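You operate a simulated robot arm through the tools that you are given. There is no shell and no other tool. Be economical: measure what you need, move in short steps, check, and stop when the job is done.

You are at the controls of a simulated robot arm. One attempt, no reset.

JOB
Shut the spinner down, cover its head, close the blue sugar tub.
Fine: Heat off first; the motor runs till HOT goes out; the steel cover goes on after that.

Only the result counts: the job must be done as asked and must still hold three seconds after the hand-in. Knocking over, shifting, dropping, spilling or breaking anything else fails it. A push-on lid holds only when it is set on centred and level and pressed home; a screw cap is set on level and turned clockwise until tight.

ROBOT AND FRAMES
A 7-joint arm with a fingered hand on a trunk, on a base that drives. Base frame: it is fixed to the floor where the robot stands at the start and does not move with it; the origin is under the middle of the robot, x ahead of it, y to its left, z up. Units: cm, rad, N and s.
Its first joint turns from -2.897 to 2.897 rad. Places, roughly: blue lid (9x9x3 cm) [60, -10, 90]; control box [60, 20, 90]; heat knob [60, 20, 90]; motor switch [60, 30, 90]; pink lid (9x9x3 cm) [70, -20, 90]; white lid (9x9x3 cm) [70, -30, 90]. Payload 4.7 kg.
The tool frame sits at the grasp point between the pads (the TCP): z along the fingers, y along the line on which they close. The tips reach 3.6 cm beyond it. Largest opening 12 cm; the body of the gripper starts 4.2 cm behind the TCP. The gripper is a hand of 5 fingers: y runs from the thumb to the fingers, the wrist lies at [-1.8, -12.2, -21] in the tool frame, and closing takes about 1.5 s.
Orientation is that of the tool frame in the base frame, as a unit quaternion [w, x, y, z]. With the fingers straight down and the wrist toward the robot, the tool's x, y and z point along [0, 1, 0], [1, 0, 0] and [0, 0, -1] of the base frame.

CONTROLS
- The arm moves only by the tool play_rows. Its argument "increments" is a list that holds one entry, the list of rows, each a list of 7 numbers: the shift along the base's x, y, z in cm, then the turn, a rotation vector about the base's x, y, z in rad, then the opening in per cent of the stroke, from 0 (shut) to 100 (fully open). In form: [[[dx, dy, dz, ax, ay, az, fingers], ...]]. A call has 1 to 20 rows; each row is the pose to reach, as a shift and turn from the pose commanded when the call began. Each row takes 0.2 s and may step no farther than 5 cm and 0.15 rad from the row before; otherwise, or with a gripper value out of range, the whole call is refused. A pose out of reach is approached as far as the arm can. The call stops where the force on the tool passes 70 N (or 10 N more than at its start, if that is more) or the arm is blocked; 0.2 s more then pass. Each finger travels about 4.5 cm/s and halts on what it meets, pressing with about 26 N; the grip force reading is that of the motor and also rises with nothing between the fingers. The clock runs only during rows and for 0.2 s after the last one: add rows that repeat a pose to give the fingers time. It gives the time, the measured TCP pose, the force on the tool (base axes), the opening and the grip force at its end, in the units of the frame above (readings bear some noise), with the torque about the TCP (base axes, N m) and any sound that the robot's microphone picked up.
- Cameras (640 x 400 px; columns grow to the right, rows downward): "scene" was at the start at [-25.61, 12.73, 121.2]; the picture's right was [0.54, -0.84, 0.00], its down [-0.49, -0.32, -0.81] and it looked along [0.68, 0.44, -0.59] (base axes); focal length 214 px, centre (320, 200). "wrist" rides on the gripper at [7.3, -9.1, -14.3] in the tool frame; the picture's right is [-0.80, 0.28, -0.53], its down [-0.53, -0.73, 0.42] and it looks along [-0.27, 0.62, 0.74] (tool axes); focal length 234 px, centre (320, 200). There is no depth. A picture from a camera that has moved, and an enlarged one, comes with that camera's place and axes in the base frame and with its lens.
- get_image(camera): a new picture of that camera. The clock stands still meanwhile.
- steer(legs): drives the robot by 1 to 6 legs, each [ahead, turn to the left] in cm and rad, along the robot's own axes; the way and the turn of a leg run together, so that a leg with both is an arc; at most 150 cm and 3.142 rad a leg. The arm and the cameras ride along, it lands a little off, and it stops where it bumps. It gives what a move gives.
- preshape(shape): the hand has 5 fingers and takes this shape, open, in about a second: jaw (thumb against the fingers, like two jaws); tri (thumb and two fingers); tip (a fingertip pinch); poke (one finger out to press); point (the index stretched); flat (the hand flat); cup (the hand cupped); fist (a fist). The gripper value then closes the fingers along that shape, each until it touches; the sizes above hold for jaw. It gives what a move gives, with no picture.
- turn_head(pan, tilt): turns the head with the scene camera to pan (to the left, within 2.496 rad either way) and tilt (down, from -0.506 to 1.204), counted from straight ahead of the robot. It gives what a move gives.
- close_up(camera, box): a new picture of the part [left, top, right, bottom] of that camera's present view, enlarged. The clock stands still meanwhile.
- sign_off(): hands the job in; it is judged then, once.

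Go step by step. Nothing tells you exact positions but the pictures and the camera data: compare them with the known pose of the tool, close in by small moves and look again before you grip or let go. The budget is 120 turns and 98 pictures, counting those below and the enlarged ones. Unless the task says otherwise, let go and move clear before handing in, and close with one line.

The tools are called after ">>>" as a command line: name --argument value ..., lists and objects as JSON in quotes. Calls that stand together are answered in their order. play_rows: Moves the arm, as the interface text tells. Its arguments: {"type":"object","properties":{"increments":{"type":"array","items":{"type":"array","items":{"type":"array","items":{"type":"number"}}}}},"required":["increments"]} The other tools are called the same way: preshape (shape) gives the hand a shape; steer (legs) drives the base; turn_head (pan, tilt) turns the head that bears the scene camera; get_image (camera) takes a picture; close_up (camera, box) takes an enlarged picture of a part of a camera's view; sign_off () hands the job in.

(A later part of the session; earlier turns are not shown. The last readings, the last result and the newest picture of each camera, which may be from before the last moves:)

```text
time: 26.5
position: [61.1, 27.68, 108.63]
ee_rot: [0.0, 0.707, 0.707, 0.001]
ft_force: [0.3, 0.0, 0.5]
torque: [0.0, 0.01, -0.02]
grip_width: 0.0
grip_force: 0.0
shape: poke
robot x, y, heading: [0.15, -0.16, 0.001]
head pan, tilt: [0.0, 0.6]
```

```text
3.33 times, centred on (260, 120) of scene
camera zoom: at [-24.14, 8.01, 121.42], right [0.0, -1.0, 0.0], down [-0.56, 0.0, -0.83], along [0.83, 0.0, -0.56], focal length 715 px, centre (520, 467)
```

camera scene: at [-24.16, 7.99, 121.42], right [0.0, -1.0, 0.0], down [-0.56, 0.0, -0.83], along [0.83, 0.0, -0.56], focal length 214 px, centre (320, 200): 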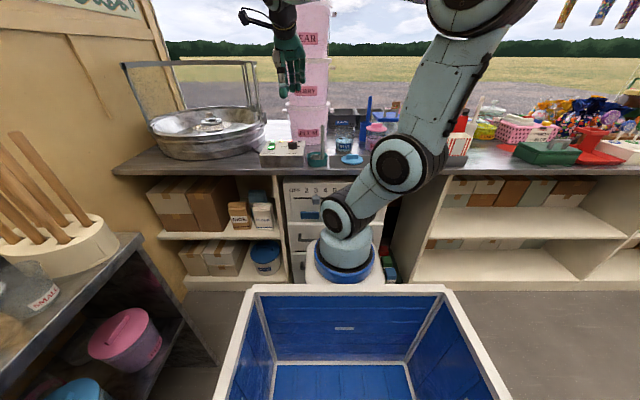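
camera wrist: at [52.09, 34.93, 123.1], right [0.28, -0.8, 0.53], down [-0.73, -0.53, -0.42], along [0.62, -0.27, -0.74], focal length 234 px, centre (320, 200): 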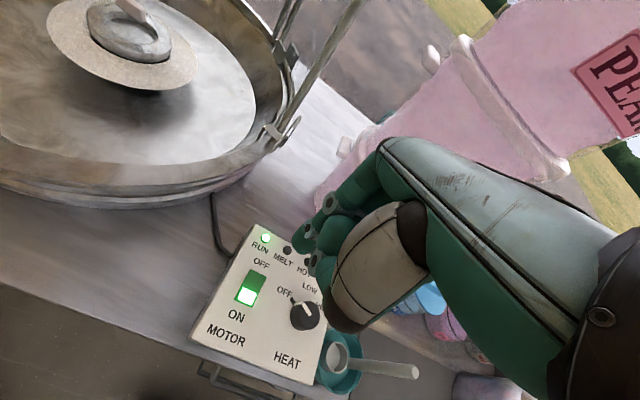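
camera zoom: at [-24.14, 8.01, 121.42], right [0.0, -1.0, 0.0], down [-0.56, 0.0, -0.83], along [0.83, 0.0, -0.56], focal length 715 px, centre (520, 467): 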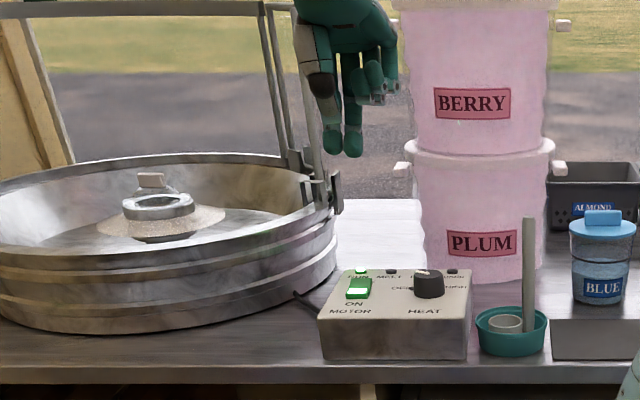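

>>> close_up --camera "wrist" --box '[220, 160, 420, 330]'

>>> close_up --camera "scene" --box '[240, 60, 290, 110]'

```text
2.35 times, centred on (320, 245) of wrist
camera zoom: at [52.09, 34.93, 123.1], right [0.28, -0.8, 0.53], down [-0.73, -0.53, -0.42], along [0.62, -0.27, -0.74], focal length 551 px, centre (320, 94)
```

zoom: 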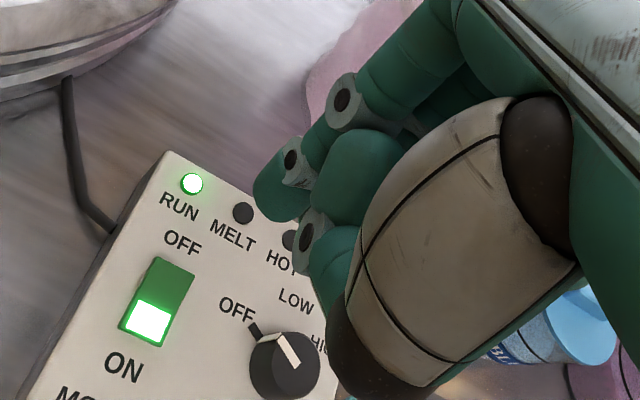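

```text
8.00 times, centred on (265, 85) of scene
camera zoom: at [-24.14, 8.01, 121.42], right [0.0, -1.0, 0.0], down [-0.56, 0.0, -0.83], along [0.83, 0.0, -0.56], focal length 1716 px, centre (760, 1120)
```

zoom: 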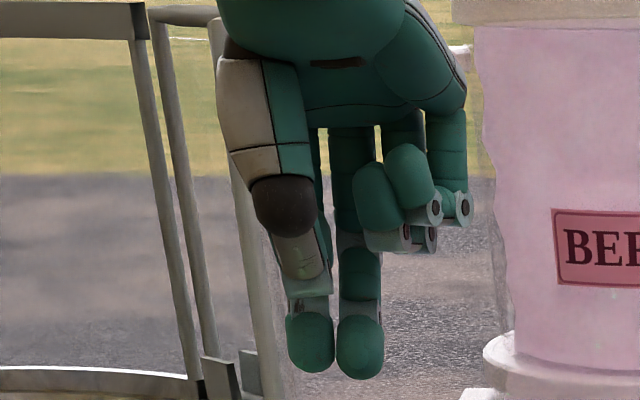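

The extended tips sit below the tool point; the OFF end of the rocker is at about [61.7, 27.7, 91]. I descend to just above it.

>>> play_rows --increments '[[[0.6, 0, -4, 0, 0, 0, 0], [0.6, 0, -8, 0, 0, 0, 0], [0.6, 0, -11.5, 0, 0, 0, 0]]]'

>>> close_up --camera "wrist" --box '[220, 160, 420, 330]'

>>> close_up --camera "scene" --box '[230, 100, 310, 170]'

```text
time: 27.3
position: [61.61, 27.64, 97.26]
ee_rot: [0.0, 0.707, 0.707, 0.001]
ft_force: [0.4, -0.2, 0.3]
torque: [0.04, -0.04, 0.03]
grip_width: 0.0
grip_force: 0.0
shape: jaw
robot x, y, heading: [0.04, -0.42, -0.001]
head pan, tilt: [0.0, 0.6]
```

```text
2.35 times, centred on (320, 245) of wrist
camera zoom: at [52.62, 34.92, 111.61], right [0.28, -0.8, 0.52], down [-0.73, -0.53, -0.43], along [0.62, -0.27, -0.74], focal length 551 px, centre (320, 94)
```

zoom: 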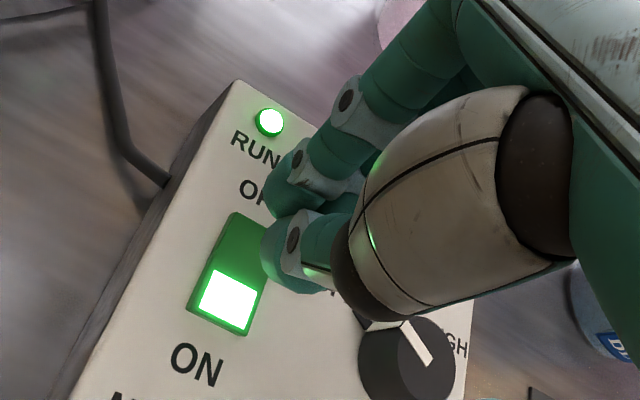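

```text
5.71 times, centred on (270, 135) of scene
camera zoom: at [-24.15, 8.0, 121.42], right [0.0, -1.0, 0.0], down [-0.56, 0.0, -0.83], along [0.83, 0.0, -0.56], focal length 1226 px, centre (606, 571)
```

zoom: 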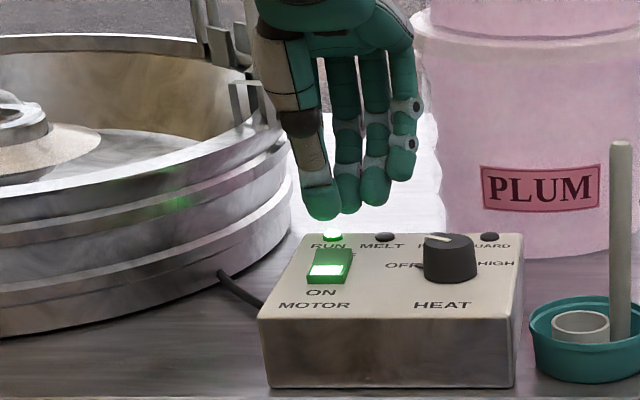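

The hand closed into a thumb-led pinch, the thumb tip lowest over the rocker. I press down in small steps, slightly farther ahead so it meets the OFF end.

>>> play_rows --increments '[[[0.4, -0.3, -0.8, 0, 0, 0, 0], [0.4, -0.3, -1.6, 0, 0, 0, 0], [0.4, -0.3, -2.0, 0, 0, 0, 0], [0.4, -0.3, -2.4, 0, 0, 0, 0]]]'

>>> close_up --camera "wrist" --box '[220, 160, 420, 330]'

```text
time: 28.3
position: [62.02, 27.3, 94.7]
ee_rot: [0.0, 0.707, 0.707, 0.0]
ft_force: [0.2, -0.4, 0.4]
torque: [-0.01, 0.01, -0.01]
grip_width: 0.02
grip_force: 26.2
shape: jaw
robot x, y, heading: [-0.24, 0.25, -0.001]
head pan, tilt: [0.0, 0.6]
```

```text
2.35 times, centred on (320, 245) of wrist
camera zoom: at [53.03, 34.66, 109.16], right [0.28, -0.8, 0.53], down [-0.73, -0.53, -0.42], along [0.62, -0.27, -0.74], focal length 551 px, centre (320, 94)
```

zoom: 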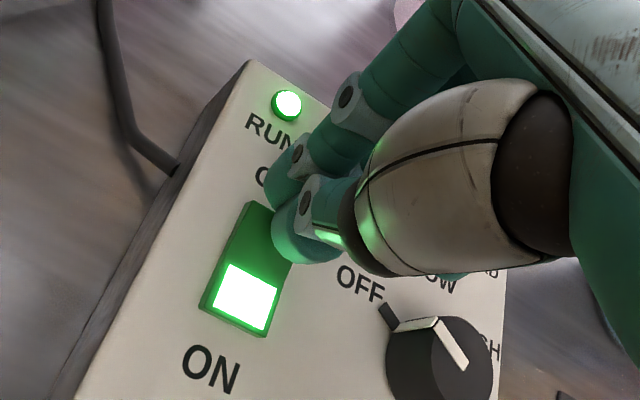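

>>> play_rows --increments '[[[-0.1, 1.0, 0, 0, 0, 0, 0], [-0.1, 1.0, -0.4, 0, 0, 0, 0], [-0.1, 1.0, -0.8, 0, 0, 0, 0], [-0.1, 1.0, -1.1, 0, 0, 0, 0]]]'

>>> close_up --camera "wrist" --box '[220, 160, 420, 330]'

```text
time: 29.3
position: [62.07, 28.38, 93.94]
ee_rot: [0.0, 0.707, 0.707, 0.004]
ft_force: [-1.6, 0.9, 21.5]
torque: [0.11, 0.19, -0.02]
grip_width: 0.02
grip_force: 25.8
shape: jaw
robot x, y, heading: [0.04, 0.03, 0.004]
head pan, tilt: [0.0, 0.6]
```

```text
2.35 times, centred on (320, 245) of wrist
camera zoom: at [52.92, 35.65, 108.38], right [0.28, -0.81, 0.52], down [-0.73, -0.53, -0.43], along [0.62, -0.26, -0.74], focal length 551 px, centre (320, 94)
```

zoom: 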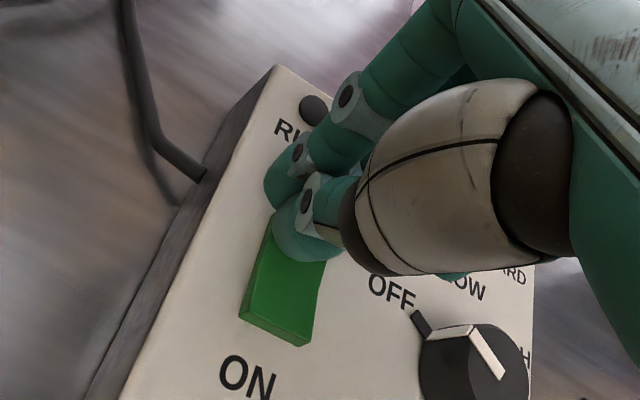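

The motor is off (RUN dark). I lift away and look at the spinner from a better vantage.

>>> play_rows --increments '[[[0, 0, 3, 0, 0, 0, 0], [-2, 0, 7, 0, 0, 0, 30], [-5, 1, 11, 0, 0, 0.14, 45], [-8, 3, 15, 0, 0, 0.28, 45], [-11, 5, 19, 0, 0, 0.42, 45], [-12, 7, 22, 0, 0, 0.56, 45], [-12, 9, 24, 0, 0, 0.7, 45]]]'

>>> get_image --camera "wrist"

>>> close_up --camera "scene" --box '[110, 40, 310, 180]'

```text
refused: row 3 steps farther than a row can; nothing moved
```

```text
47 pictures are left
camera wrist: at [52.92, 35.65, 108.38], right [0.28, -0.81, 0.52], down [-0.73, -0.53, -0.43], along [0.62, -0.26, -0.74], focal length 234 px, centre (320, 200)
```

wrist: 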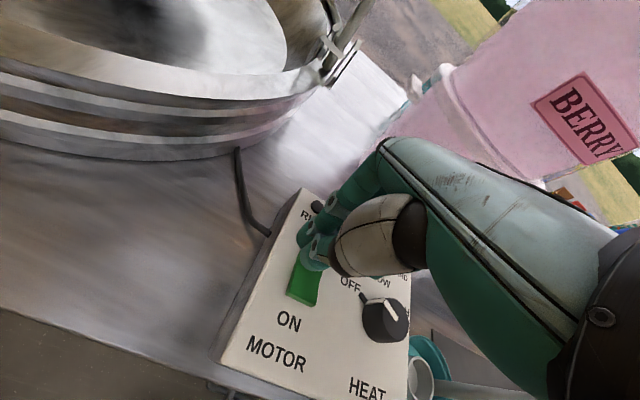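

```text
2.86 times, centred on (210, 110) of scene
camera zoom: at [-24.2, 7.98, 121.41], right [0.0, -1.0, 0.0], down [-0.56, 0.0, -0.83], along [0.83, 0.0, -0.56], focal length 613 px, centre (634, 457)
```

zoom: 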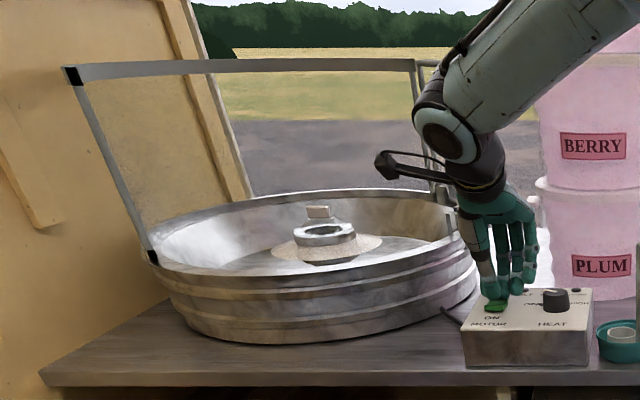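

>>> play_rows --increments '[[[0, 0, 3, 0, 0, 0, 0], [-1, 0, 7, 0, 0, 0, 30], [-3, 1, 11, 0, 0, 0.14, 45], [-5, 2, 15, 0, 0, 0.28, 45], [-7, 3, 19, 0, 0, 0.42, 45], [-10, 5, 22, 0, 0, 0.56, 45], [-12, 7, 24, 0, 0, 0.7, 45]]]'

>>> get_image --camera "wrist"

```text
time: 30.9
position: [50.0, 35.33, 117.67]
ee_rot: [0.0, 0.421, 0.907, 0.0]
ft_force: [0.5, -0.2, 0.8]
torque: [0.01, -0.01, 0.01]
grip_width: 5.1
grip_force: 0.0
shape: jaw
robot x, y, heading: [-0.08, -0.24, 0.001]
head pan, tilt: [0.0, 0.6]
```

```text
45 pictures are left
camera wrist: at [38.47, 35.11, 132.18], right [0.73, -0.43, 0.53], down [-0.22, -0.88, -0.42], along [0.65, 0.2, -0.74], focal length 234 px, centre (320, 200)
```

wrist: 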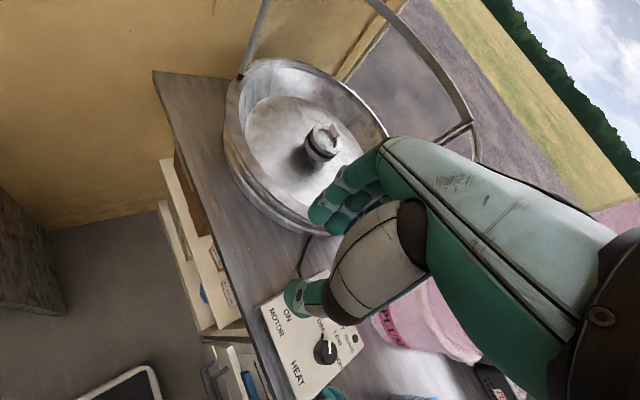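

>>> close_up --camera "wrist" --box '[210, 0, 490, 240]'

>>> close_up --camera "wrist" --box '[270, 90, 370, 190]'

```text
1.67 times, centred on (350, 120) of wrist
camera zoom: at [38.47, 35.11, 132.18], right [0.73, -0.43, 0.53], down [-0.22, -0.88, -0.42], along [0.65, 0.2, -0.74], focal length 390 px, centre (270, 333)
```

zoom: 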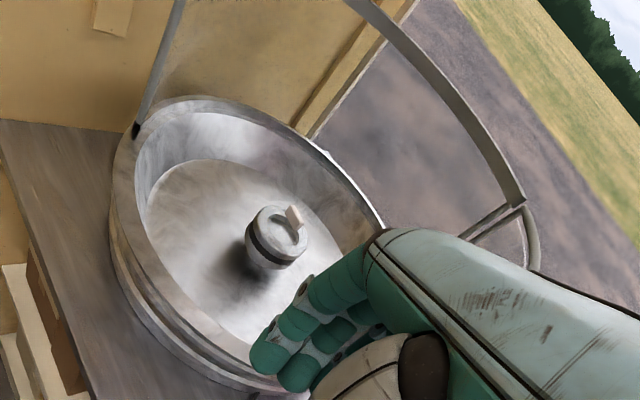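

```text
4.00 times, centred on (320, 140) of wrist
camera zoom: at [38.47, 35.11, 132.18], right [0.73, -0.43, 0.53], down [-0.22, -0.88, -0.42], along [0.65, 0.2, -0.74], focal length 937 px, centre (320, 440)
```

zoom: 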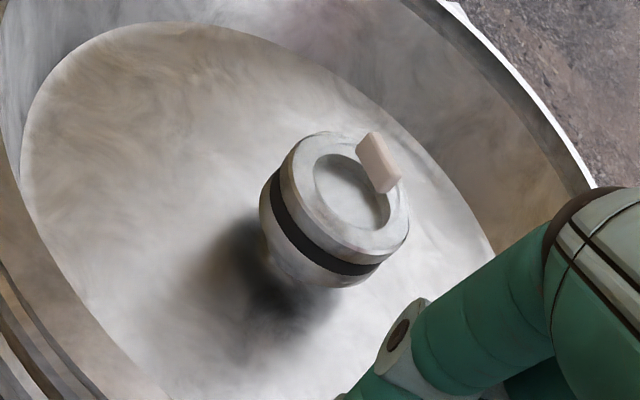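

The guard's top bar is an arc around the rear of the pan (radius ~24 about [84,60]), so the front is open and the cover can go straight down on the head at ~[84,60]. That needs a short drive ahead; I check the space in front of the base.

>>> turn_head --pan 0.0 --tilt 1.0

>>> get_image --camera "scene"

```text
time: 31.8
position: [50.02, 35.3, 117.7]
ee_rot: [-0.001, 0.422, 0.907, 0.0]
ft_force: [0.4, -0.1, 0.4]
torque: [-0.06, -0.01, -0.01]
grip_width: 5.09
grip_force: 0.1
shape: jaw
robot x, y, heading: [-0.15, 0.23, 0.001]
head pan, tilt: [0.0, 1.0]
```

```text
42 pictures are left
camera scene: at [-26.01, 8.01, 118.23], right [0.0, -1.0, 0.0], down [-0.84, 0.0, -0.54], along [0.54, 0.0, -0.84], focal length 214 px, centre (320, 200)
```

scene: 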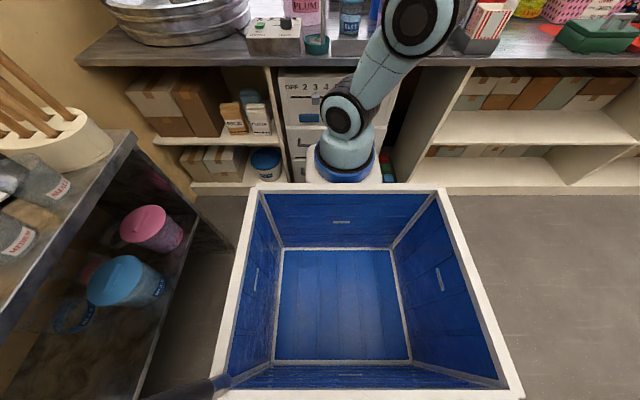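

I test the reach above the head with the empty hand at a safe height.

>>> play_rows --increments '[[[3, 2.2, 2, 0, 0, 0, 45], [7, 5, 3, 0, 0, 0, 45], [11, 8, 3, 0, 0, 0, 45], [15, 11, 3, 0, 0, 0, 45], [19, 14, 3, 0, 0, 0, 45], [23, 17, 3, 0, 0, 0, 45], [27, 20, 3, 0, 0, 0, 45], [31, 23, 3, 0, 0, 0, 45], [34, 25, 3, 0, 0, 0, 45], [34, 25, 3, 0, 0, 0, 45]]]'

>>> turn_head --pan 0.35 --tilt 0.5

>>> get_image --camera "scene"

>>> get_image --camera "wrist"

```text
time: 34.0
position: [84.05, 60.4, 120.69]
ee_rot: [0.0, 0.423, 0.906, 0.001]
ft_force: [-0.1, 0.1, 0.2]
torque: [-0.01, -0.03, 0.0]
grip_width: 5.12
grip_force: 0.1
shape: jaw
robot x, y, heading: [-0.07, 0.02, 0.0]
head pan, tilt: [0.0, 1.0]
```

```text
time: 34.9
position: [84.03, 60.39, 120.56]
ee_rot: [0.001, 0.422, 0.907, 0.0]
ft_force: [-0.5, -0.4, 0.2]
torque: [-0.04, 0.04, -0.02]
grip_width: 5.11
grip_force: 0.0
shape: jaw
robot x, y, heading: [0.31, -0.08, -0.004]
head pan, tilt: [0.351, 0.499]
```

```text
41 pictures are left
camera scene: at [-24.43, 11.15, 122.32], right [0.34, -0.94, 0.0], down [-0.45, -0.16, -0.88], along [0.82, 0.3, -0.48], focal length 214 px, centre (320, 200)
```

scene: 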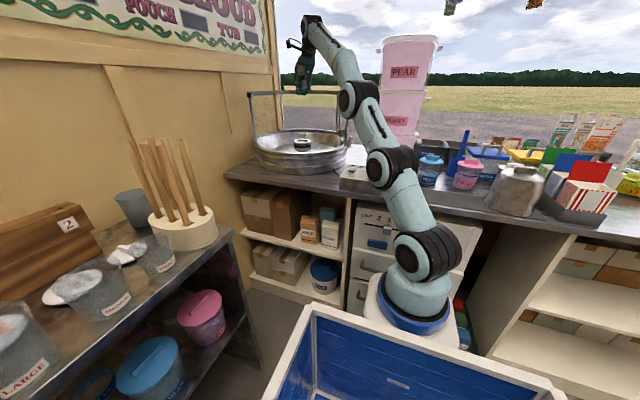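

```text
40 pictures are left
camera wrist: at [72.46, 60.13, 135.05], right [0.73, -0.43, 0.53], down [-0.22, -0.88, -0.42], along [0.65, 0.2, -0.74], focal length 234 px, centre (320, 200)
```

wrist: 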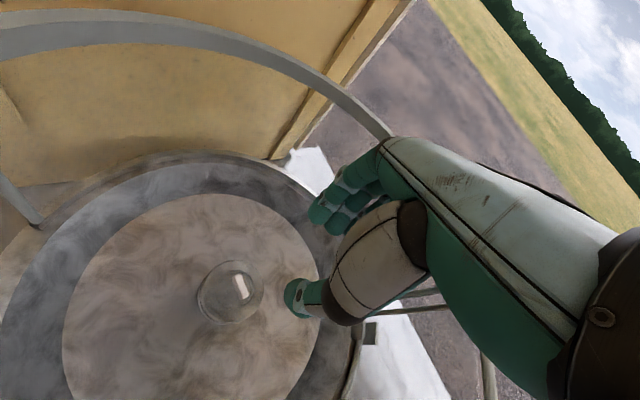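

The head is within reach without driving. I zoom on the head for its exact place.

>>> close_up --camera "wrist" --box '[180, 240, 290, 350]'

>>> close_up --camera "scene" --box '[250, 100, 360, 180]'

>>> close_up --camera "scene" --box '[420, 130, 600, 230]'

```text
3.64 times, centred on (235, 295) of wrist
camera zoom: at [72.46, 60.13, 135.05], right [0.73, -0.43, 0.53], down [-0.22, -0.88, -0.42], along [0.65, 0.2, -0.74], focal length 852 px, centre (629, -146)
```

zoom: 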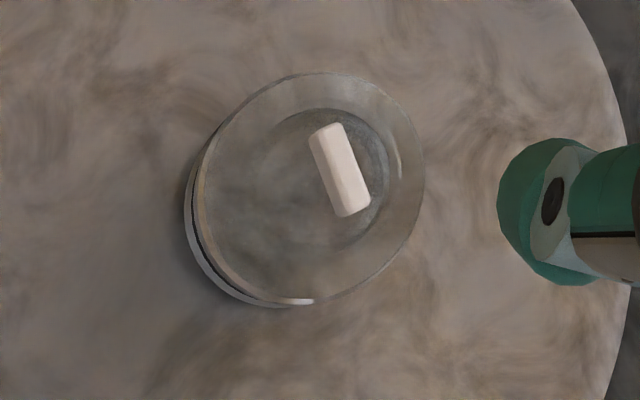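

```text
5.00 times, centred on (305, 140) of scene
camera zoom: at [-24.43, 11.15, 122.32], right [0.34, -0.94, 0.0], down [-0.45, -0.16, -0.88], along [0.82, 0.3, -0.48], focal length 1072 px, centre (395, 500)
```

zoom: 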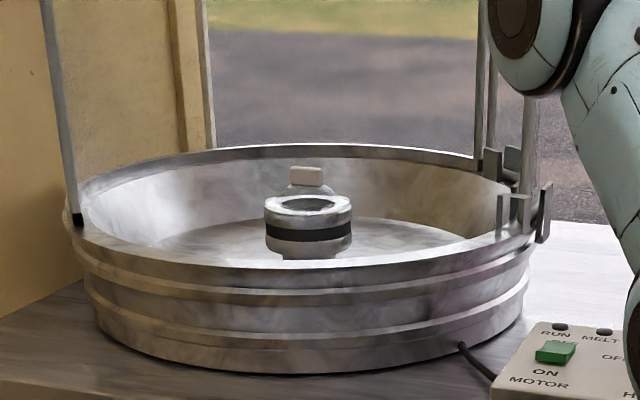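

```text
3.56 times, centred on (510, 180) of scene
camera zoom: at [-24.43, 11.15, 122.32], right [0.34, -0.94, 0.0], down [-0.45, -0.16, -0.88], along [0.82, 0.3, -0.48], focal length 763 px, centre (-356, 271)
```

zoom: 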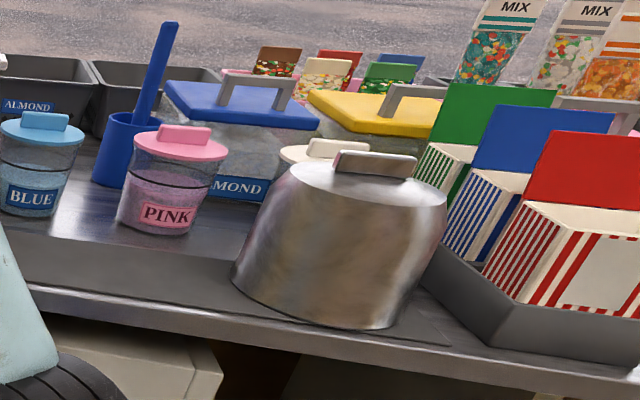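

>>> close_up --camera "scene" --box '[296, 128, 328, 156]'

>>> close_up --camera "wrist" --box '[205, 255, 260, 305]'

```text
14.29 times, centred on (312, 142) of scene
camera zoom: at [-24.43, 11.15, 122.32], right [0.34, -0.94, 0.0], down [-0.45, -0.16, -0.88], along [0.82, 0.3, -0.48], focal length 3064 px, centre (434, 1029)
```

zoom: 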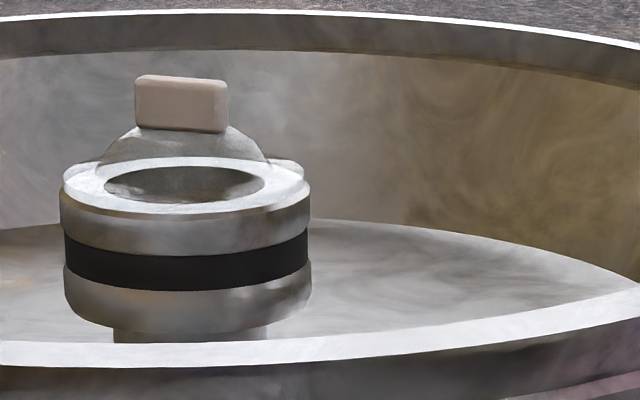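

```text
8.00 times, centred on (232, 280) of wrist
camera zoom: at [72.46, 60.13, 135.05], right [0.73, -0.43, 0.53], down [-0.22, -0.88, -0.42], along [0.65, 0.2, -0.74], focal length 1873 px, centre (1020, -440)
```

zoom: 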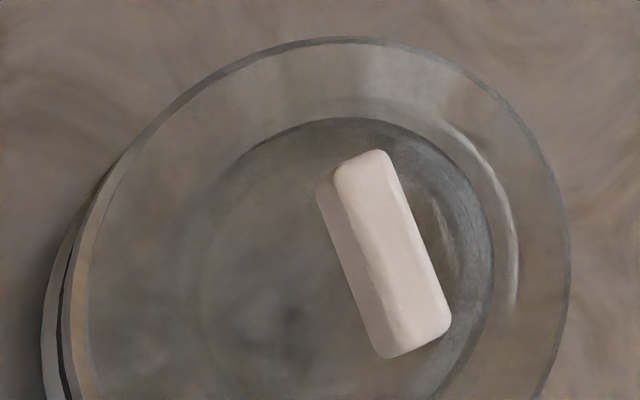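

The head top is at about [83.2, 60.6, 94.3] (9.4 cm wide), with its small knob reaching ~98. Now I go for the steel cover.

>>> play_rows --increments '[[[-4, -2.9, 0, 0, 0, 0, 45], [-8, -5.8, 0, 0, 0, 0, 45], [-12, -8.7, 0, 0, 0, -0.1, 45], [-16, -11.6, 0, 0, 0, -0.2, 45], [-20, -14.5, 0, 0, 0, -0.3, 45], [-24, -17.4, 0, 0, 0, -0.4, 45], [-28, -20.3, 0, 0, 0, -0.5, 45], [-31, -24, 0, 0, 0, -0.6, 45], [-32, -28.8, 0, 0, 0, -0.7, 45], [-32, -33.7, 0, 0, 0, -0.7, 45], [-32, -38.6, 0, 0, 0, -0.7, 45], [-32, -43.5, 0, 0, 0, -0.7, 45], [-32, -48.4, 0, 0, 0, -0.7, 45], [-32, -53.3, 0, 0, 0, -0.7, 45], [-32, -58.2, 0, 0, 0, -0.7, 45], [-32, -63.1, -1, 0, 0, -0.7, 45], [-32, -68, -2, 0, 0, -0.7, 45], [-31, -72.8, -3, 0, 0, -0.7, 45], [-30, -77.6, -4, 0, 0, -0.7, 50], [-29, -82, -5, 0, 0, -0.7, 60]]]'

>>> get_image --camera "wrist"

```text
time: 39.1
position: [55.09, -21.63, 115.61]
ee_rot: [0.001, 0.708, 0.707, 0.0]
ft_force: [-0.3, 0.5, 0.9]
torque: [-0.05, -0.03, -0.05]
grip_width: 6.8
grip_force: 0.1
shape: jaw
robot x, y, heading: [0.29, 0.12, -0.003]
head pan, tilt: [0.351, 0.499]
```

```text
34 pictures are left
camera wrist: at [45.92, -14.35, 130.07], right [0.28, -0.8, 0.53], down [-0.73, -0.53, -0.42], along [0.62, -0.27, -0.74], focal length 234 px, centre (320, 200)
```

wrist: 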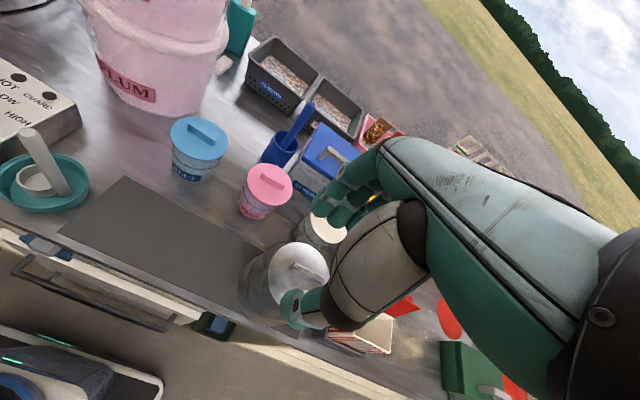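

>>> close_up --camera "wrist" --box '[220, 210, 400, 360]'

```text
2.67 times, centred on (310, 285) of wrist
camera zoom: at [45.92, -14.35, 130.07], right [0.28, -0.8, 0.53], down [-0.73, -0.53, -0.42], along [0.62, -0.27, -0.74], focal length 624 px, centre (347, -27)
```

zoom: 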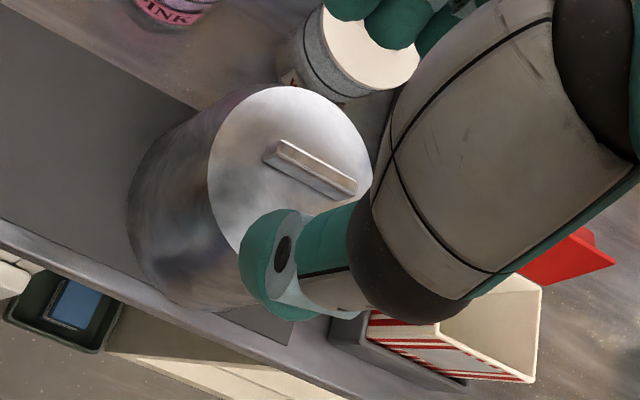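

The cover's handle bar is at [59.5, -28.5, 97.3], along y. I go over it and partway down.

>>> play_rows --increments '[[[2, -3.5, -2, 0, 0, 0, 55], [4.4, -6.9, -4, 0, 0, 0, 45], [4.4, -6.9, -8, 0, 0, 0, 45], [4.4, -6.9, -12, 0, 0, 0, 45], [4.4, -6.9, -13, 0, 0, 0, 45]]]'

>>> close_up --camera "wrist" --box '[220, 160, 420, 330]'

>>> close_up --camera "scene" --box '[420, 90, 600, 230]'

```text
time: 40.3
position: [59.32, -28.49, 102.51]
ee_rot: [0.0, 0.708, 0.707, 0.0]
ft_force: [0.9, 0.1, -0.8]
torque: [-0.02, 0.0, 0.0]
grip_width: 5.19
grip_force: 0.1
shape: jaw
robot x, y, heading: [-0.0, 0.07, -0.002]
head pan, tilt: [0.351, 0.499]
```

```text
2.35 times, centred on (320, 245) of wrist
camera zoom: at [50.35, -21.21, 116.96], right [0.28, -0.8, 0.53], down [-0.73, -0.53, -0.42], along [0.62, -0.27, -0.74], focal length 551 px, centre (320, 94)
```

zoom: 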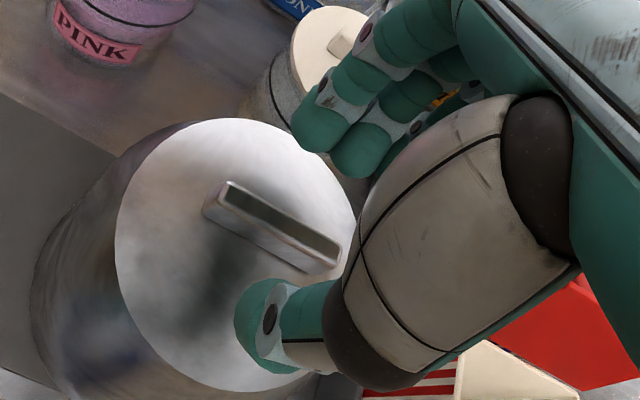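

```text
2.86 times, centred on (510, 160) of scene
camera zoom: at [-24.44, 11.14, 122.33], right [0.34, -0.94, 0.0], down [-0.45, -0.16, -0.88], along [0.82, 0.3, -0.48], focal length 613 px, centre (-223, 314)
```

zoom: 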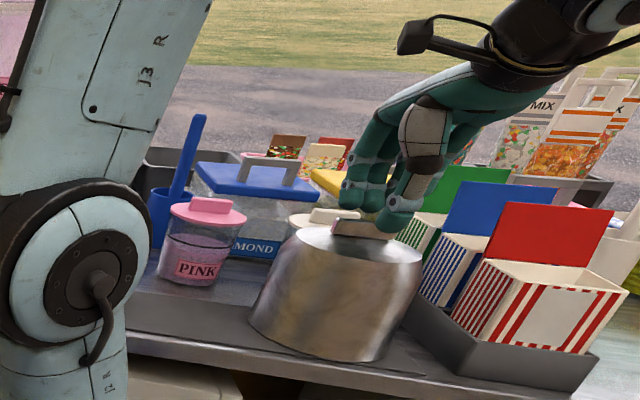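

>>> play_rows --increments '[[[0.4, -0.1, -1.5, 0, 0, 0, 45], [0.4, -0.1, -2.5, 0, 0, 0, 45], [0.4, -0.1, -2.8, 0, 0, 0, 45]]]'

>>> close_up --camera "wrist" --box '[220, 160, 420, 330]'

```text
time: 41.1
position: [59.77, -28.79, 100.57]
ee_rot: [0.008, 0.708, 0.707, -0.001]
ft_force: [-3.7, 1.0, 67.8]
torque: [0.36, 2.8, -0.02]
grip_width: 5.49
grip_force: 0.0
shape: jaw
robot x, y, heading: [0.01, -0.07, -0.001]
head pan, tilt: [0.351, 0.499]
```

```text
2.35 times, centred on (320, 245) of wrist
camera zoom: at [50.62, -21.26, 114.82], right [0.27, -0.8, 0.54], down [-0.73, -0.54, -0.43], along [0.63, -0.27, -0.73], focal length 551 px, centre (320, 94)
```

zoom: 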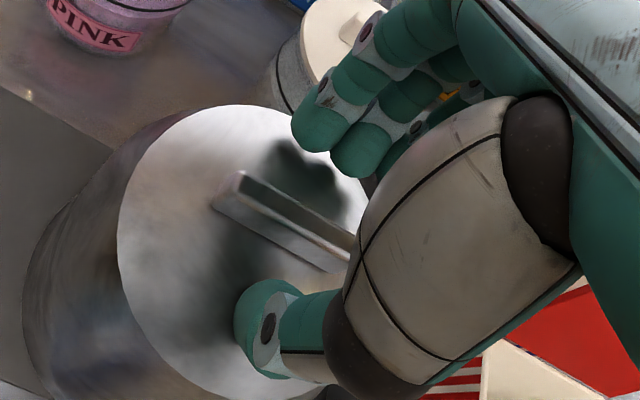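

Contact came with the cover top at about 97, so I rise a little and then grip.

>>> play_rows --increments '[[[0, 0, 0.8, 0, 0, 0, 45]]]'

```text
time: 41.5
position: [59.72, -28.68, 100.45]
ee_rot: [-0.001, 0.707, 0.707, -0.001]
ft_force: [-1.5, -0.2, 35.0]
torque: [0.14, 1.42, 0.01]
grip_width: 5.41
grip_force: 0.0
shape: jaw
robot x, y, heading: [-0.06, 0.19, -0.001]
head pan, tilt: [0.351, 0.499]
```

>>> play_rows --increments '[[[0, 0, 0.5, 0, 0, 0, 45], [0, 0, 0.5, 0, 0, 0, 45]]]'

```text
time: 42.1
position: [59.78, -28.71, 100.87]
ee_rot: [-0.003, 0.708, 0.706, 0.0]
ft_force: [-0.1, -0.3, 0.3]
torque: [0.01, -0.02, -0.01]
grip_width: 5.15
grip_force: 0.1
shape: jaw
robot x, y, heading: [-0.18, 0.02, -0.004]
head pan, tilt: [0.351, 0.499]
```

>>> play_rows --increments '[[[0, 0, 0, 0, 0, 0, 30], [0, 0, 0, 0, 0, 0, 15], [0, 0, 0, 0, 0, 0, 0], [0, 0, 0, 0, 0, 0, 0], [0, 0, 0, 0, 0, 0, 0], [0, 0, 0, 0, 0, 0, 0], [0, 0, 0, 0, 0, 0, 0]]]'

>>> close_up --camera "wrist" --box '[220, 160, 420, 330]'

```text
time: 43.7
position: [59.8, -28.69, 101.02]
ee_rot: [0.0, 0.708, 0.706, -0.001]
ft_force: [0.5, 0.4, 0.1]
torque: [0.0, -0.06, -0.01]
grip_width: 0.59
grip_force: 26.2
shape: tri
robot x, y, heading: [-0.01, -0.2, 0.002]
head pan, tilt: [0.351, 0.499]
```

```text
2.35 times, centred on (320, 245) of wrist
camera zoom: at [50.78, -21.34, 115.52], right [0.28, -0.8, 0.53], down [-0.73, -0.53, -0.42], along [0.62, -0.27, -0.74], focal length 551 px, centre (320, 94)
```

zoom: 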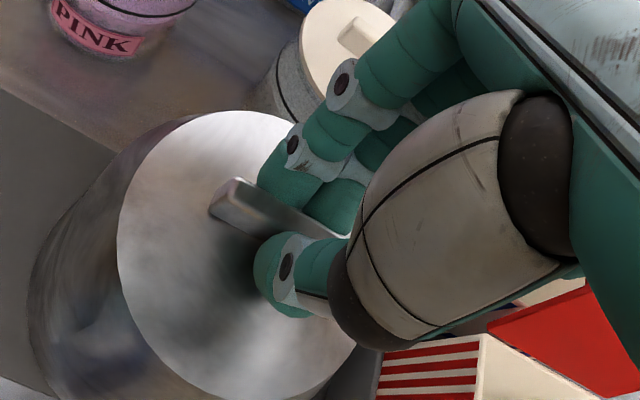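

The handle is gripped. I lift slowly and check.

>>> play_rows --increments '[[[0, 0, 1, 0, 0, 0, 0], [0, 0, 3, 0, 0, 0, 0], [0, 0, 3, 0, 0, 0, 0]]]'

>>> get_image --camera "scene"

```text
time: 44.5
position: [59.76, -28.62, 104.05]
ee_rot: [0.0, 0.707, 0.707, 0.0]
ft_force: [-0.4, 0.3, -2.5]
torque: [0.01, -0.02, 0.05]
grip_width: 0.6
grip_force: 25.4
shape: tri
robot x, y, heading: [0.15, -0.22, -0.002]
head pan, tilt: [0.351, 0.499]
```

```text
28 pictures are left
camera scene: at [-24.43, 11.13, 122.33], right [0.34, -0.94, 0.0], down [-0.45, -0.16, -0.88], along [0.82, 0.3, -0.48], focal length 214 px, centre (320, 200)
```

scene: 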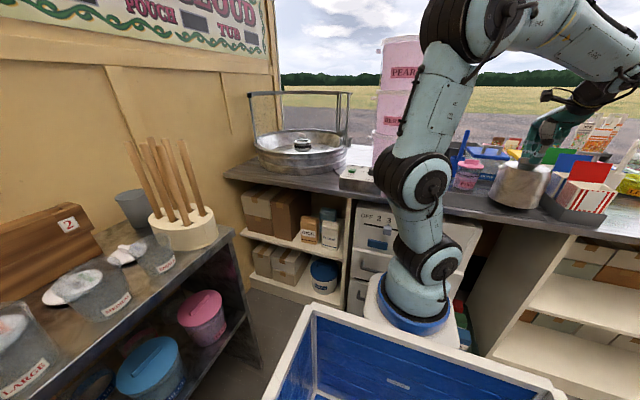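

The cover is held (weight ~2.5 N). I raise it and carry it at z 122 in front of everything towards the spinner.

>>> play_rows --increments '[[[0, 0, 3, 0, 0, 0, 0], [0, 0, 6.5, 0, 0, 0, 0], [0, 0, 10, 0, 0, 0, 0], [-1, 1, 13.5, 0, 0, 0, 0], [-3, 3, 16.5, 0, 0, 0, 0], [-5.5, 5.5, 18, 0, 0, 0, 0], [-7.5, 8.5, 18, 0, 0, 0, 0], [-9, 12, 18, 0, 0, 0, 0], [-9, 16, 18, 0, 0, 0, 0], [-9, 20, 18, 0, 0, 0, 0], [-9, 24, 18, 0, 0, 0, 0], [-9, 28, 18, 0, 0, 0, 0], [-9, 32, 18, 0, 0, 0, 0], [-9, 36, 18, 0, 0, 0.08, 0], [-9, 40, 18, 0, 0, 0.16, 0], [-9, 44, 18, 0, 0, 0.24, 0], [-9, 48, 18, 0, 0, 0.32, 0], [-9, 52, 18, 0, 0, 0.4, 0], [-9, 55.5, 18, 0, 0, 0.48, 0], [-9, 58, 18, 0, 0, 0.55, 0]]]'

>>> get_image --camera "wrist"

```text
time: 48.7
position: [50.76, 29.41, 121.95]
ee_rot: [0.0, 0.488, 0.873, 0.0]
ft_force: [0.3, 0.3, -1.9]
torque: [-0.03, -0.05, -0.03]
grip_width: 0.57
grip_force: 26.2
shape: tri
robot x, y, heading: [0.05, -0.11, 0.004]
head pan, tilt: [0.351, 0.499]
```

```text
27 pictures are left
camera wrist: at [39.31, 30.83, 136.52], right [0.66, -0.54, 0.53], down [-0.35, -0.84, -0.42], along [0.67, 0.1, -0.74], focal length 234 px, centre (320, 200)
```

wrist: 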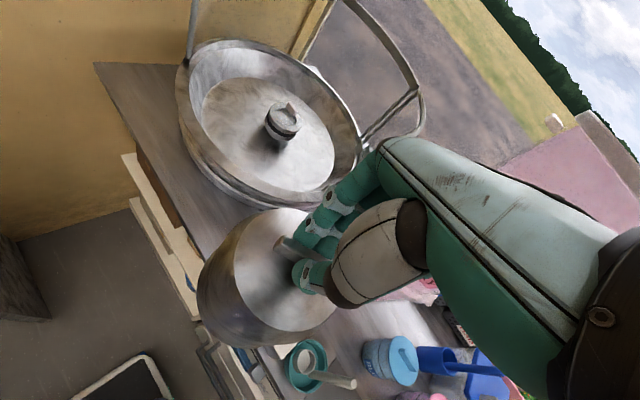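

>>> play_rows --increments '[[[2, 3, 0, 0, 0, 0, 0], [4, 6.5, 0, 0, 0, 0, 0], [6, 10, 0, 0, 0, 0, 0], [8.5, 13, 0, 0, 0, 0, 0], [11, 16, 0, 0, 0, 0, 0], [14, 18.5, 0, 0, 0, 0.03, 0], [17, 21, 0, 0, 0, 0.06, 0], [20, 23.3, 0, 0, 0, 0.06, 0], [23, 25.5, 0, 0, 0, 0.06, 0], [26, 27.6, 0, 0, 0, 0.06, 0], [28.5, 29.3, 0, 0, 0, 0.06, 0], [30.5, 30.4, 0, 0, 0, 0.06, 0], [32.4, 31.2, 0, 0, 0, 0.06, 0], [32.4, 31.2, 0, 0, 0, 0.06, 0]]]'

>>> get_image --camera "wrist"

>>> close_up --camera "scene" --box '[230, 60, 370, 180]'

```text
time: 51.7
position: [82.95, 60.29, 121.93]
ee_rot: [0.0, 0.461, 0.887, 0.0]
ft_force: [0.5, 0.3, -1.1]
torque: [0.03, 0.03, 0.0]
grip_width: 0.6
grip_force: 25.6
shape: tri
out of reach, approached as far as the arm can: row 13, 14
robot x, y, heading: [0.13, 0.08, -0.0]
head pan, tilt: [0.351, 0.499]
```

```text
26 pictures are left
camera wrist: at [71.41, 61.07, 136.36], right [0.69, -0.5, 0.53], down [-0.3, -0.86, -0.43], along [0.66, 0.14, -0.74], focal length 234 px, centre (320, 200)
```

wrist: 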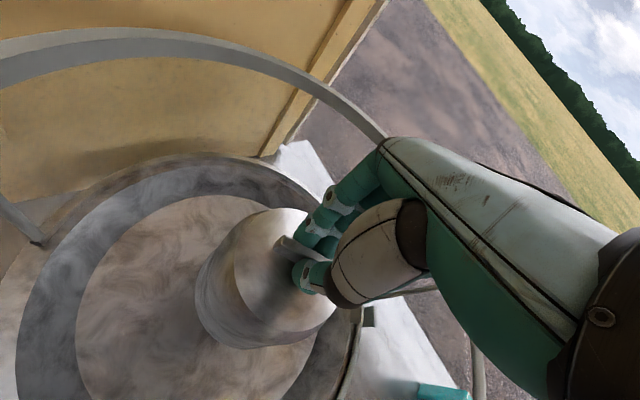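

```text
3.33 times, centred on (300, 120) of scene
camera zoom: at [-24.44, 11.15, 122.33], right [0.34, -0.94, 0.0], down [-0.45, -0.16, -0.88], along [0.82, 0.3, -0.48], focal length 715 px, centre (387, 467)
```

zoom: 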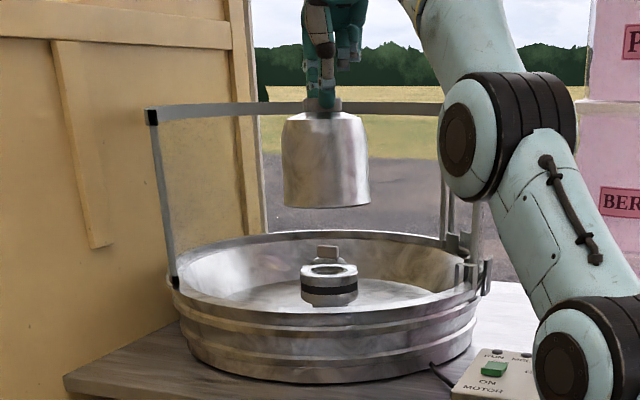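

The cover hangs right over the head. I lower to just above the head and check from both views.

>>> play_rows --increments '[[[0.1, 0.0, -2, 0, 0, 0, 0], [0.2, 0.0, -4, 0, 0, 0, 0], [0.2, 0.0, -6, 0, 0, 0, 0], [0.2, 0.0, -6, 0, 0, 0, 0]]]'

>>> close_up --camera "scene" --box '[260, 90, 360, 170]'

>>> get_image --camera "wrist"

```text
time: 52.7
position: [83.09, 60.25, 115.91]
ee_rot: [0.0, 0.462, 0.887, 0.0]
ft_force: [-0.8, 1.0, -3.1]
torque: [0.0, -0.04, -0.01]
grip_width: 0.58
grip_force: 25.7
shape: tri
robot x, y, heading: [-0.33, -0.06, 0.006]
head pan, tilt: [0.351, 0.499]
```

```text
5.00 times, centred on (310, 130) of scene
camera zoom: at [-24.42, 11.16, 122.33], right [0.34, -0.94, 0.0], down [-0.45, -0.16, -0.88], along [0.82, 0.3, -0.48], focal length 1072 px, centre (370, 550)
```

zoom: 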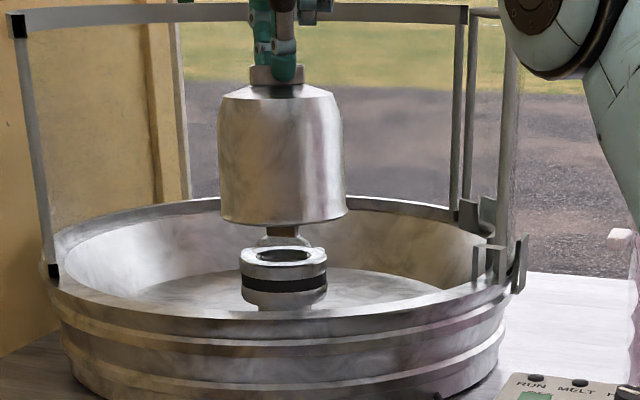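

```text
23 pictures are left
camera wrist: at [71.61, 61.08, 130.27], right [0.69, -0.5, 0.53], down [-0.3, -0.86, -0.42], along [0.66, 0.14, -0.74], focal length 234 px, centre (320, 200)
```

wrist: 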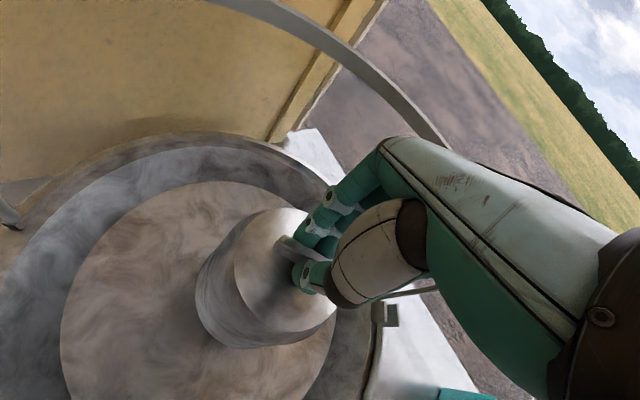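

Aligned laterally and consistent in depth. I lower in small steps, watching the force.

>>> play_rows --increments '[[[0.1, 0.1, -1, 0, 0, 0, 0], [0.1, 0.1, -2, 0, 0, 0, 0], [0.1, 0.1, -3, 0, 0, 0, 0], [0.1, 0.1, -4, 0, 0, 0, 0], [0.1, 0.1, -5, 0, 0, 0, 0], [0.1, 0.1, -5.5, 0, 0, 0, 0]]]'

>>> close_up --camera "scene" --box '[260, 90, 360, 170]'

```text
time: 54.1
position: [83.32, 60.37, 110.33]
ee_rot: [0.0, 0.462, 0.887, 0.0]
ft_force: [-0.5, 0.9, -1.8]
torque: [0.02, -0.06, -0.03]
grip_width: 0.58
grip_force: 25.6
shape: tri
robot x, y, heading: [0.17, 0.05, 0.003]
head pan, tilt: [0.351, 0.499]
```

```text
5.00 times, centred on (310, 130) of scene
camera zoom: at [-24.42, 11.16, 122.33], right [0.34, -0.94, 0.0], down [-0.45, -0.16, -0.88], along [0.82, 0.3, -0.48], focal length 1072 px, centre (370, 550)
```

zoom: 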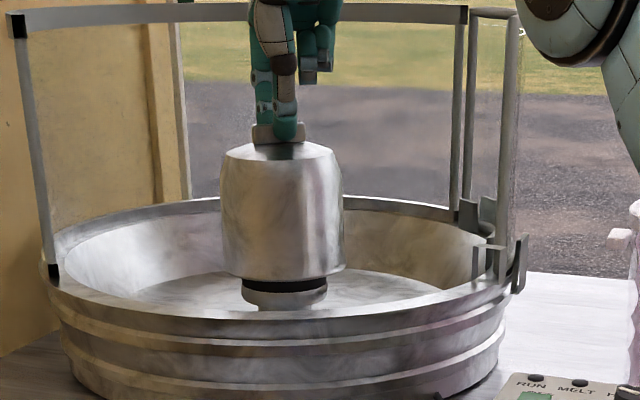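

>>> play_rows --increments '[[[0, 0, -0.6, 0, 0, 0, 0], [0, 0, -1.2, 0, 0, 0, 0], [0, 0, -1.8, 0, 0, 0, 0], [0, 0, -2.4, 0, 0, 0, 0], [0, 0, -3.0, 0, 0, 0, 0]]]'

```text
time: 55.3
position: [83.29, 60.38, 107.23]
ee_rot: [0.0, 0.463, 0.886, -0.001]
ft_force: [0.7, 0.0, -3.1]
torque: [0.04, -0.04, -0.08]
grip_width: 0.57
grip_force: 26.1
shape: tri
robot x, y, heading: [0.24, -0.03, -0.001]
head pan, tilt: [0.351, 0.499]
```

>>> play_rows --increments '[[[0, 0, -0.4, 0, 0, 0, 0], [0, 0, -0.8, 0, 0, 0, 0], [0, 0, -1.2, 0, 0, 0, 0], [0, 0, -1.5, 0, 0, 0, 0]]]'

>>> close_up --camera "scene" --box '[260, 90, 360, 170]'

```text
time: 56.3
position: [83.19, 60.62, 105.72]
ee_rot: [0.0, 0.462, 0.887, 0.0]
ft_force: [-1.2, 0.6, -2.6]
torque: [0.07, -0.11, 0.0]
grip_width: 0.58
grip_force: 26.2
shape: tri
robot x, y, heading: [-0.12, -0.2, 0.001]
head pan, tilt: [0.351, 0.499]
```

```text
5.00 times, centred on (310, 130) of scene
camera zoom: at [-24.42, 11.16, 122.33], right [0.34, -0.94, 0.0], down [-0.45, -0.16, -0.88], along [0.82, 0.3, -0.48], focal length 1072 px, centre (370, 550)
```

zoom: 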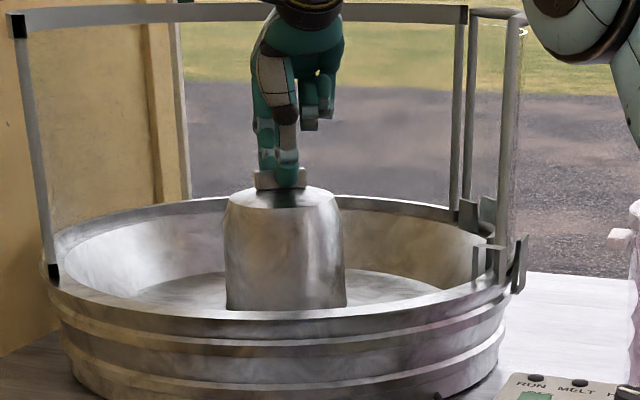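

>>> play_rows --increments '[[[0, 0, -0.3, 0, 0, 0, 0], [0, 0, -0.6, 0, 0, 0, 0], [0, 0, -0.9, 0, 0, 0, 0]]]'

```text
time: 57.1
position: [83.39, 60.49, 104.96]
ee_rot: [0.001, 0.463, 0.886, 0.0]
ft_force: [0.7, -0.1, -2.7]
torque: [0.07, -0.13, 0.0]
grip_width: 0.58
grip_force: 25.9
shape: tri
robot x, y, heading: [-0.11, -0.07, 0.006]
head pan, tilt: [0.351, 0.499]
```

>>> play_rows --increments '[[[0, 0, -0.3, 0, 0, 0, 0], [0, 0, -0.6, 0, 0, 0, 0], [0, 0, -0.9, 0, 0, 0, 0]]]'

```text
time: 57.9
position: [83.27, 60.31, 104.6]
ee_rot: [0.001, 0.462, 0.887, 0.004]
ft_force: [13.5, 5.1, 28.0]
torque: [0.18, -0.28, -0.01]
grip_width: 0.72
grip_force: 26.2
shape: tri
robot x, y, heading: [0.04, 0.21, -0.003]
head pan, tilt: [0.351, 0.499]
```

Contact was made. I ease the pressure and look before letting go.

>>> play_rows --increments '[[[0, 0, 0.4, 0, 0, 0, 0], [0, 0, 0.4, 0, 0, 0, 0]]]'

>>> close_up --camera "scene" --box '[260, 90, 360, 170]'

>>> get_image --camera "wrist"

```text
time: 58.5
position: [83.33, 60.34, 104.66]
ee_rot: [0.001, 0.463, 0.887, 0.003]
ft_force: [16.1, 5.5, 25.0]
torque: [0.2, -0.44, -0.02]
grip_width: 0.73
grip_force: 26.1
shape: tri
robot x, y, heading: [0.4, 0.09, 0.003]
head pan, tilt: [0.351, 0.499]
```

```text
5.00 times, centred on (310, 130) of scene
camera zoom: at [-24.45, 11.11, 122.33], right [0.34, -0.94, 0.0], down [-0.45, -0.16, -0.88], along [0.82, 0.3, -0.48], focal length 1072 px, centre (370, 550)
```

zoom: 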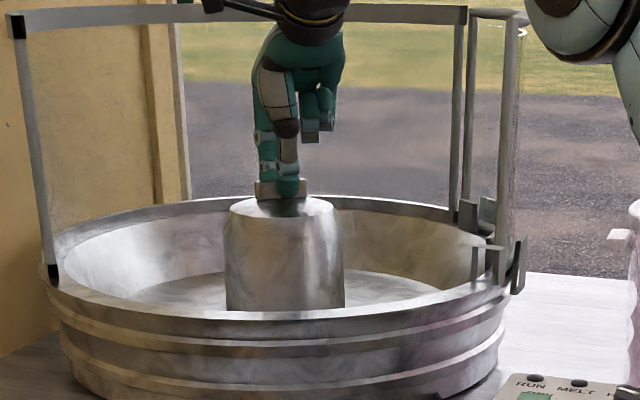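

```text
19 pictures are left
camera wrist: at [71.77, 61.12, 119.05], right [0.69, -0.5, 0.53], down [-0.3, -0.85, -0.43], along [0.66, 0.14, -0.74], focal length 234 px, centre (320, 200)
```

wrist: 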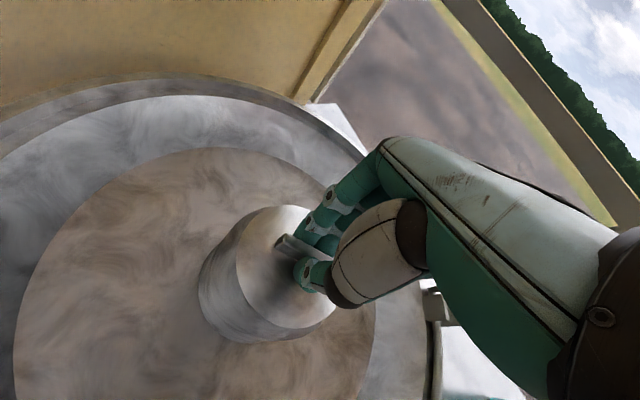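

>>> play_rows --increments '[[[0, 0, 0.4, 0, 0, 0, 0], [0, 0, 0.4, 0, 0, 0, 0]]]'

```text
time: 59.1
position: [83.38, 60.25, 104.71]
ee_rot: [-0.001, 0.462, 0.887, -0.001]
ft_force: [14.7, 3.7, 12.2]
torque: [0.14, -0.43, -0.05]
grip_width: 0.7
grip_force: 26.4
shape: tri
robot x, y, heading: [-0.13, 0.1, 0.0]
head pan, tilt: [0.351, 0.499]
```

>>> play_rows --increments '[[[0.2, 0.07, 0, 0, 0, 0, 0], [0.4, 0.14, 0.1, 0, 0, 0, 0], [0.4, 0.14, 0.3, 0, 0, 0, 0]]]'

```text
time: 59.9
position: [83.5, 60.59, 104.86]
ee_rot: [-0.001, 0.463, 0.887, -0.002]
ft_force: [-0.1, -0.3, -2.3]
torque: [0.02, -0.03, 0.0]
grip_width: 0.62
grip_force: 25.7
shape: tri
robot x, y, heading: [-0.09, 0.09, -0.0]
head pan, tilt: [0.351, 0.499]
```

Free again; the cover wanted slightly farther out. I lower once more from here.

>>> play_rows --increments '[[[0, 0, -0.2, 0, 0, 0, 0], [0, 0, -0.35, 0, 0, 0, 0]]]'

```text
time: 60.5
position: [83.71, 60.74, 104.79]
ee_rot: [0.0, 0.462, 0.887, 0.0]
ft_force: [-1.4, -1.3, -0.2]
torque: [0.0, -0.01, 0.02]
grip_width: 0.61
grip_force: 26.2
shape: tri
robot x, y, heading: [-0.11, 0.02, -0.001]
head pan, tilt: [0.351, 0.499]
```

>>> play_rows --increments '[[[0, 0, -0.2, 0, 0, 0, 0], [0, 0, -0.4, 0, 0, 0, 0]]]'

```text
time: 61.1
position: [83.67, 60.44, 104.7]
ee_rot: [0.001, 0.462, 0.887, 0.001]
ft_force: [-0.8, -0.9, 8.9]
torque: [0.02, 0.02, 0.0]
grip_width: 0.63
grip_force: 25.7
shape: tri
robot x, y, heading: [0.24, 0.12, -0.002]
head pan, tilt: [0.351, 0.499]
```

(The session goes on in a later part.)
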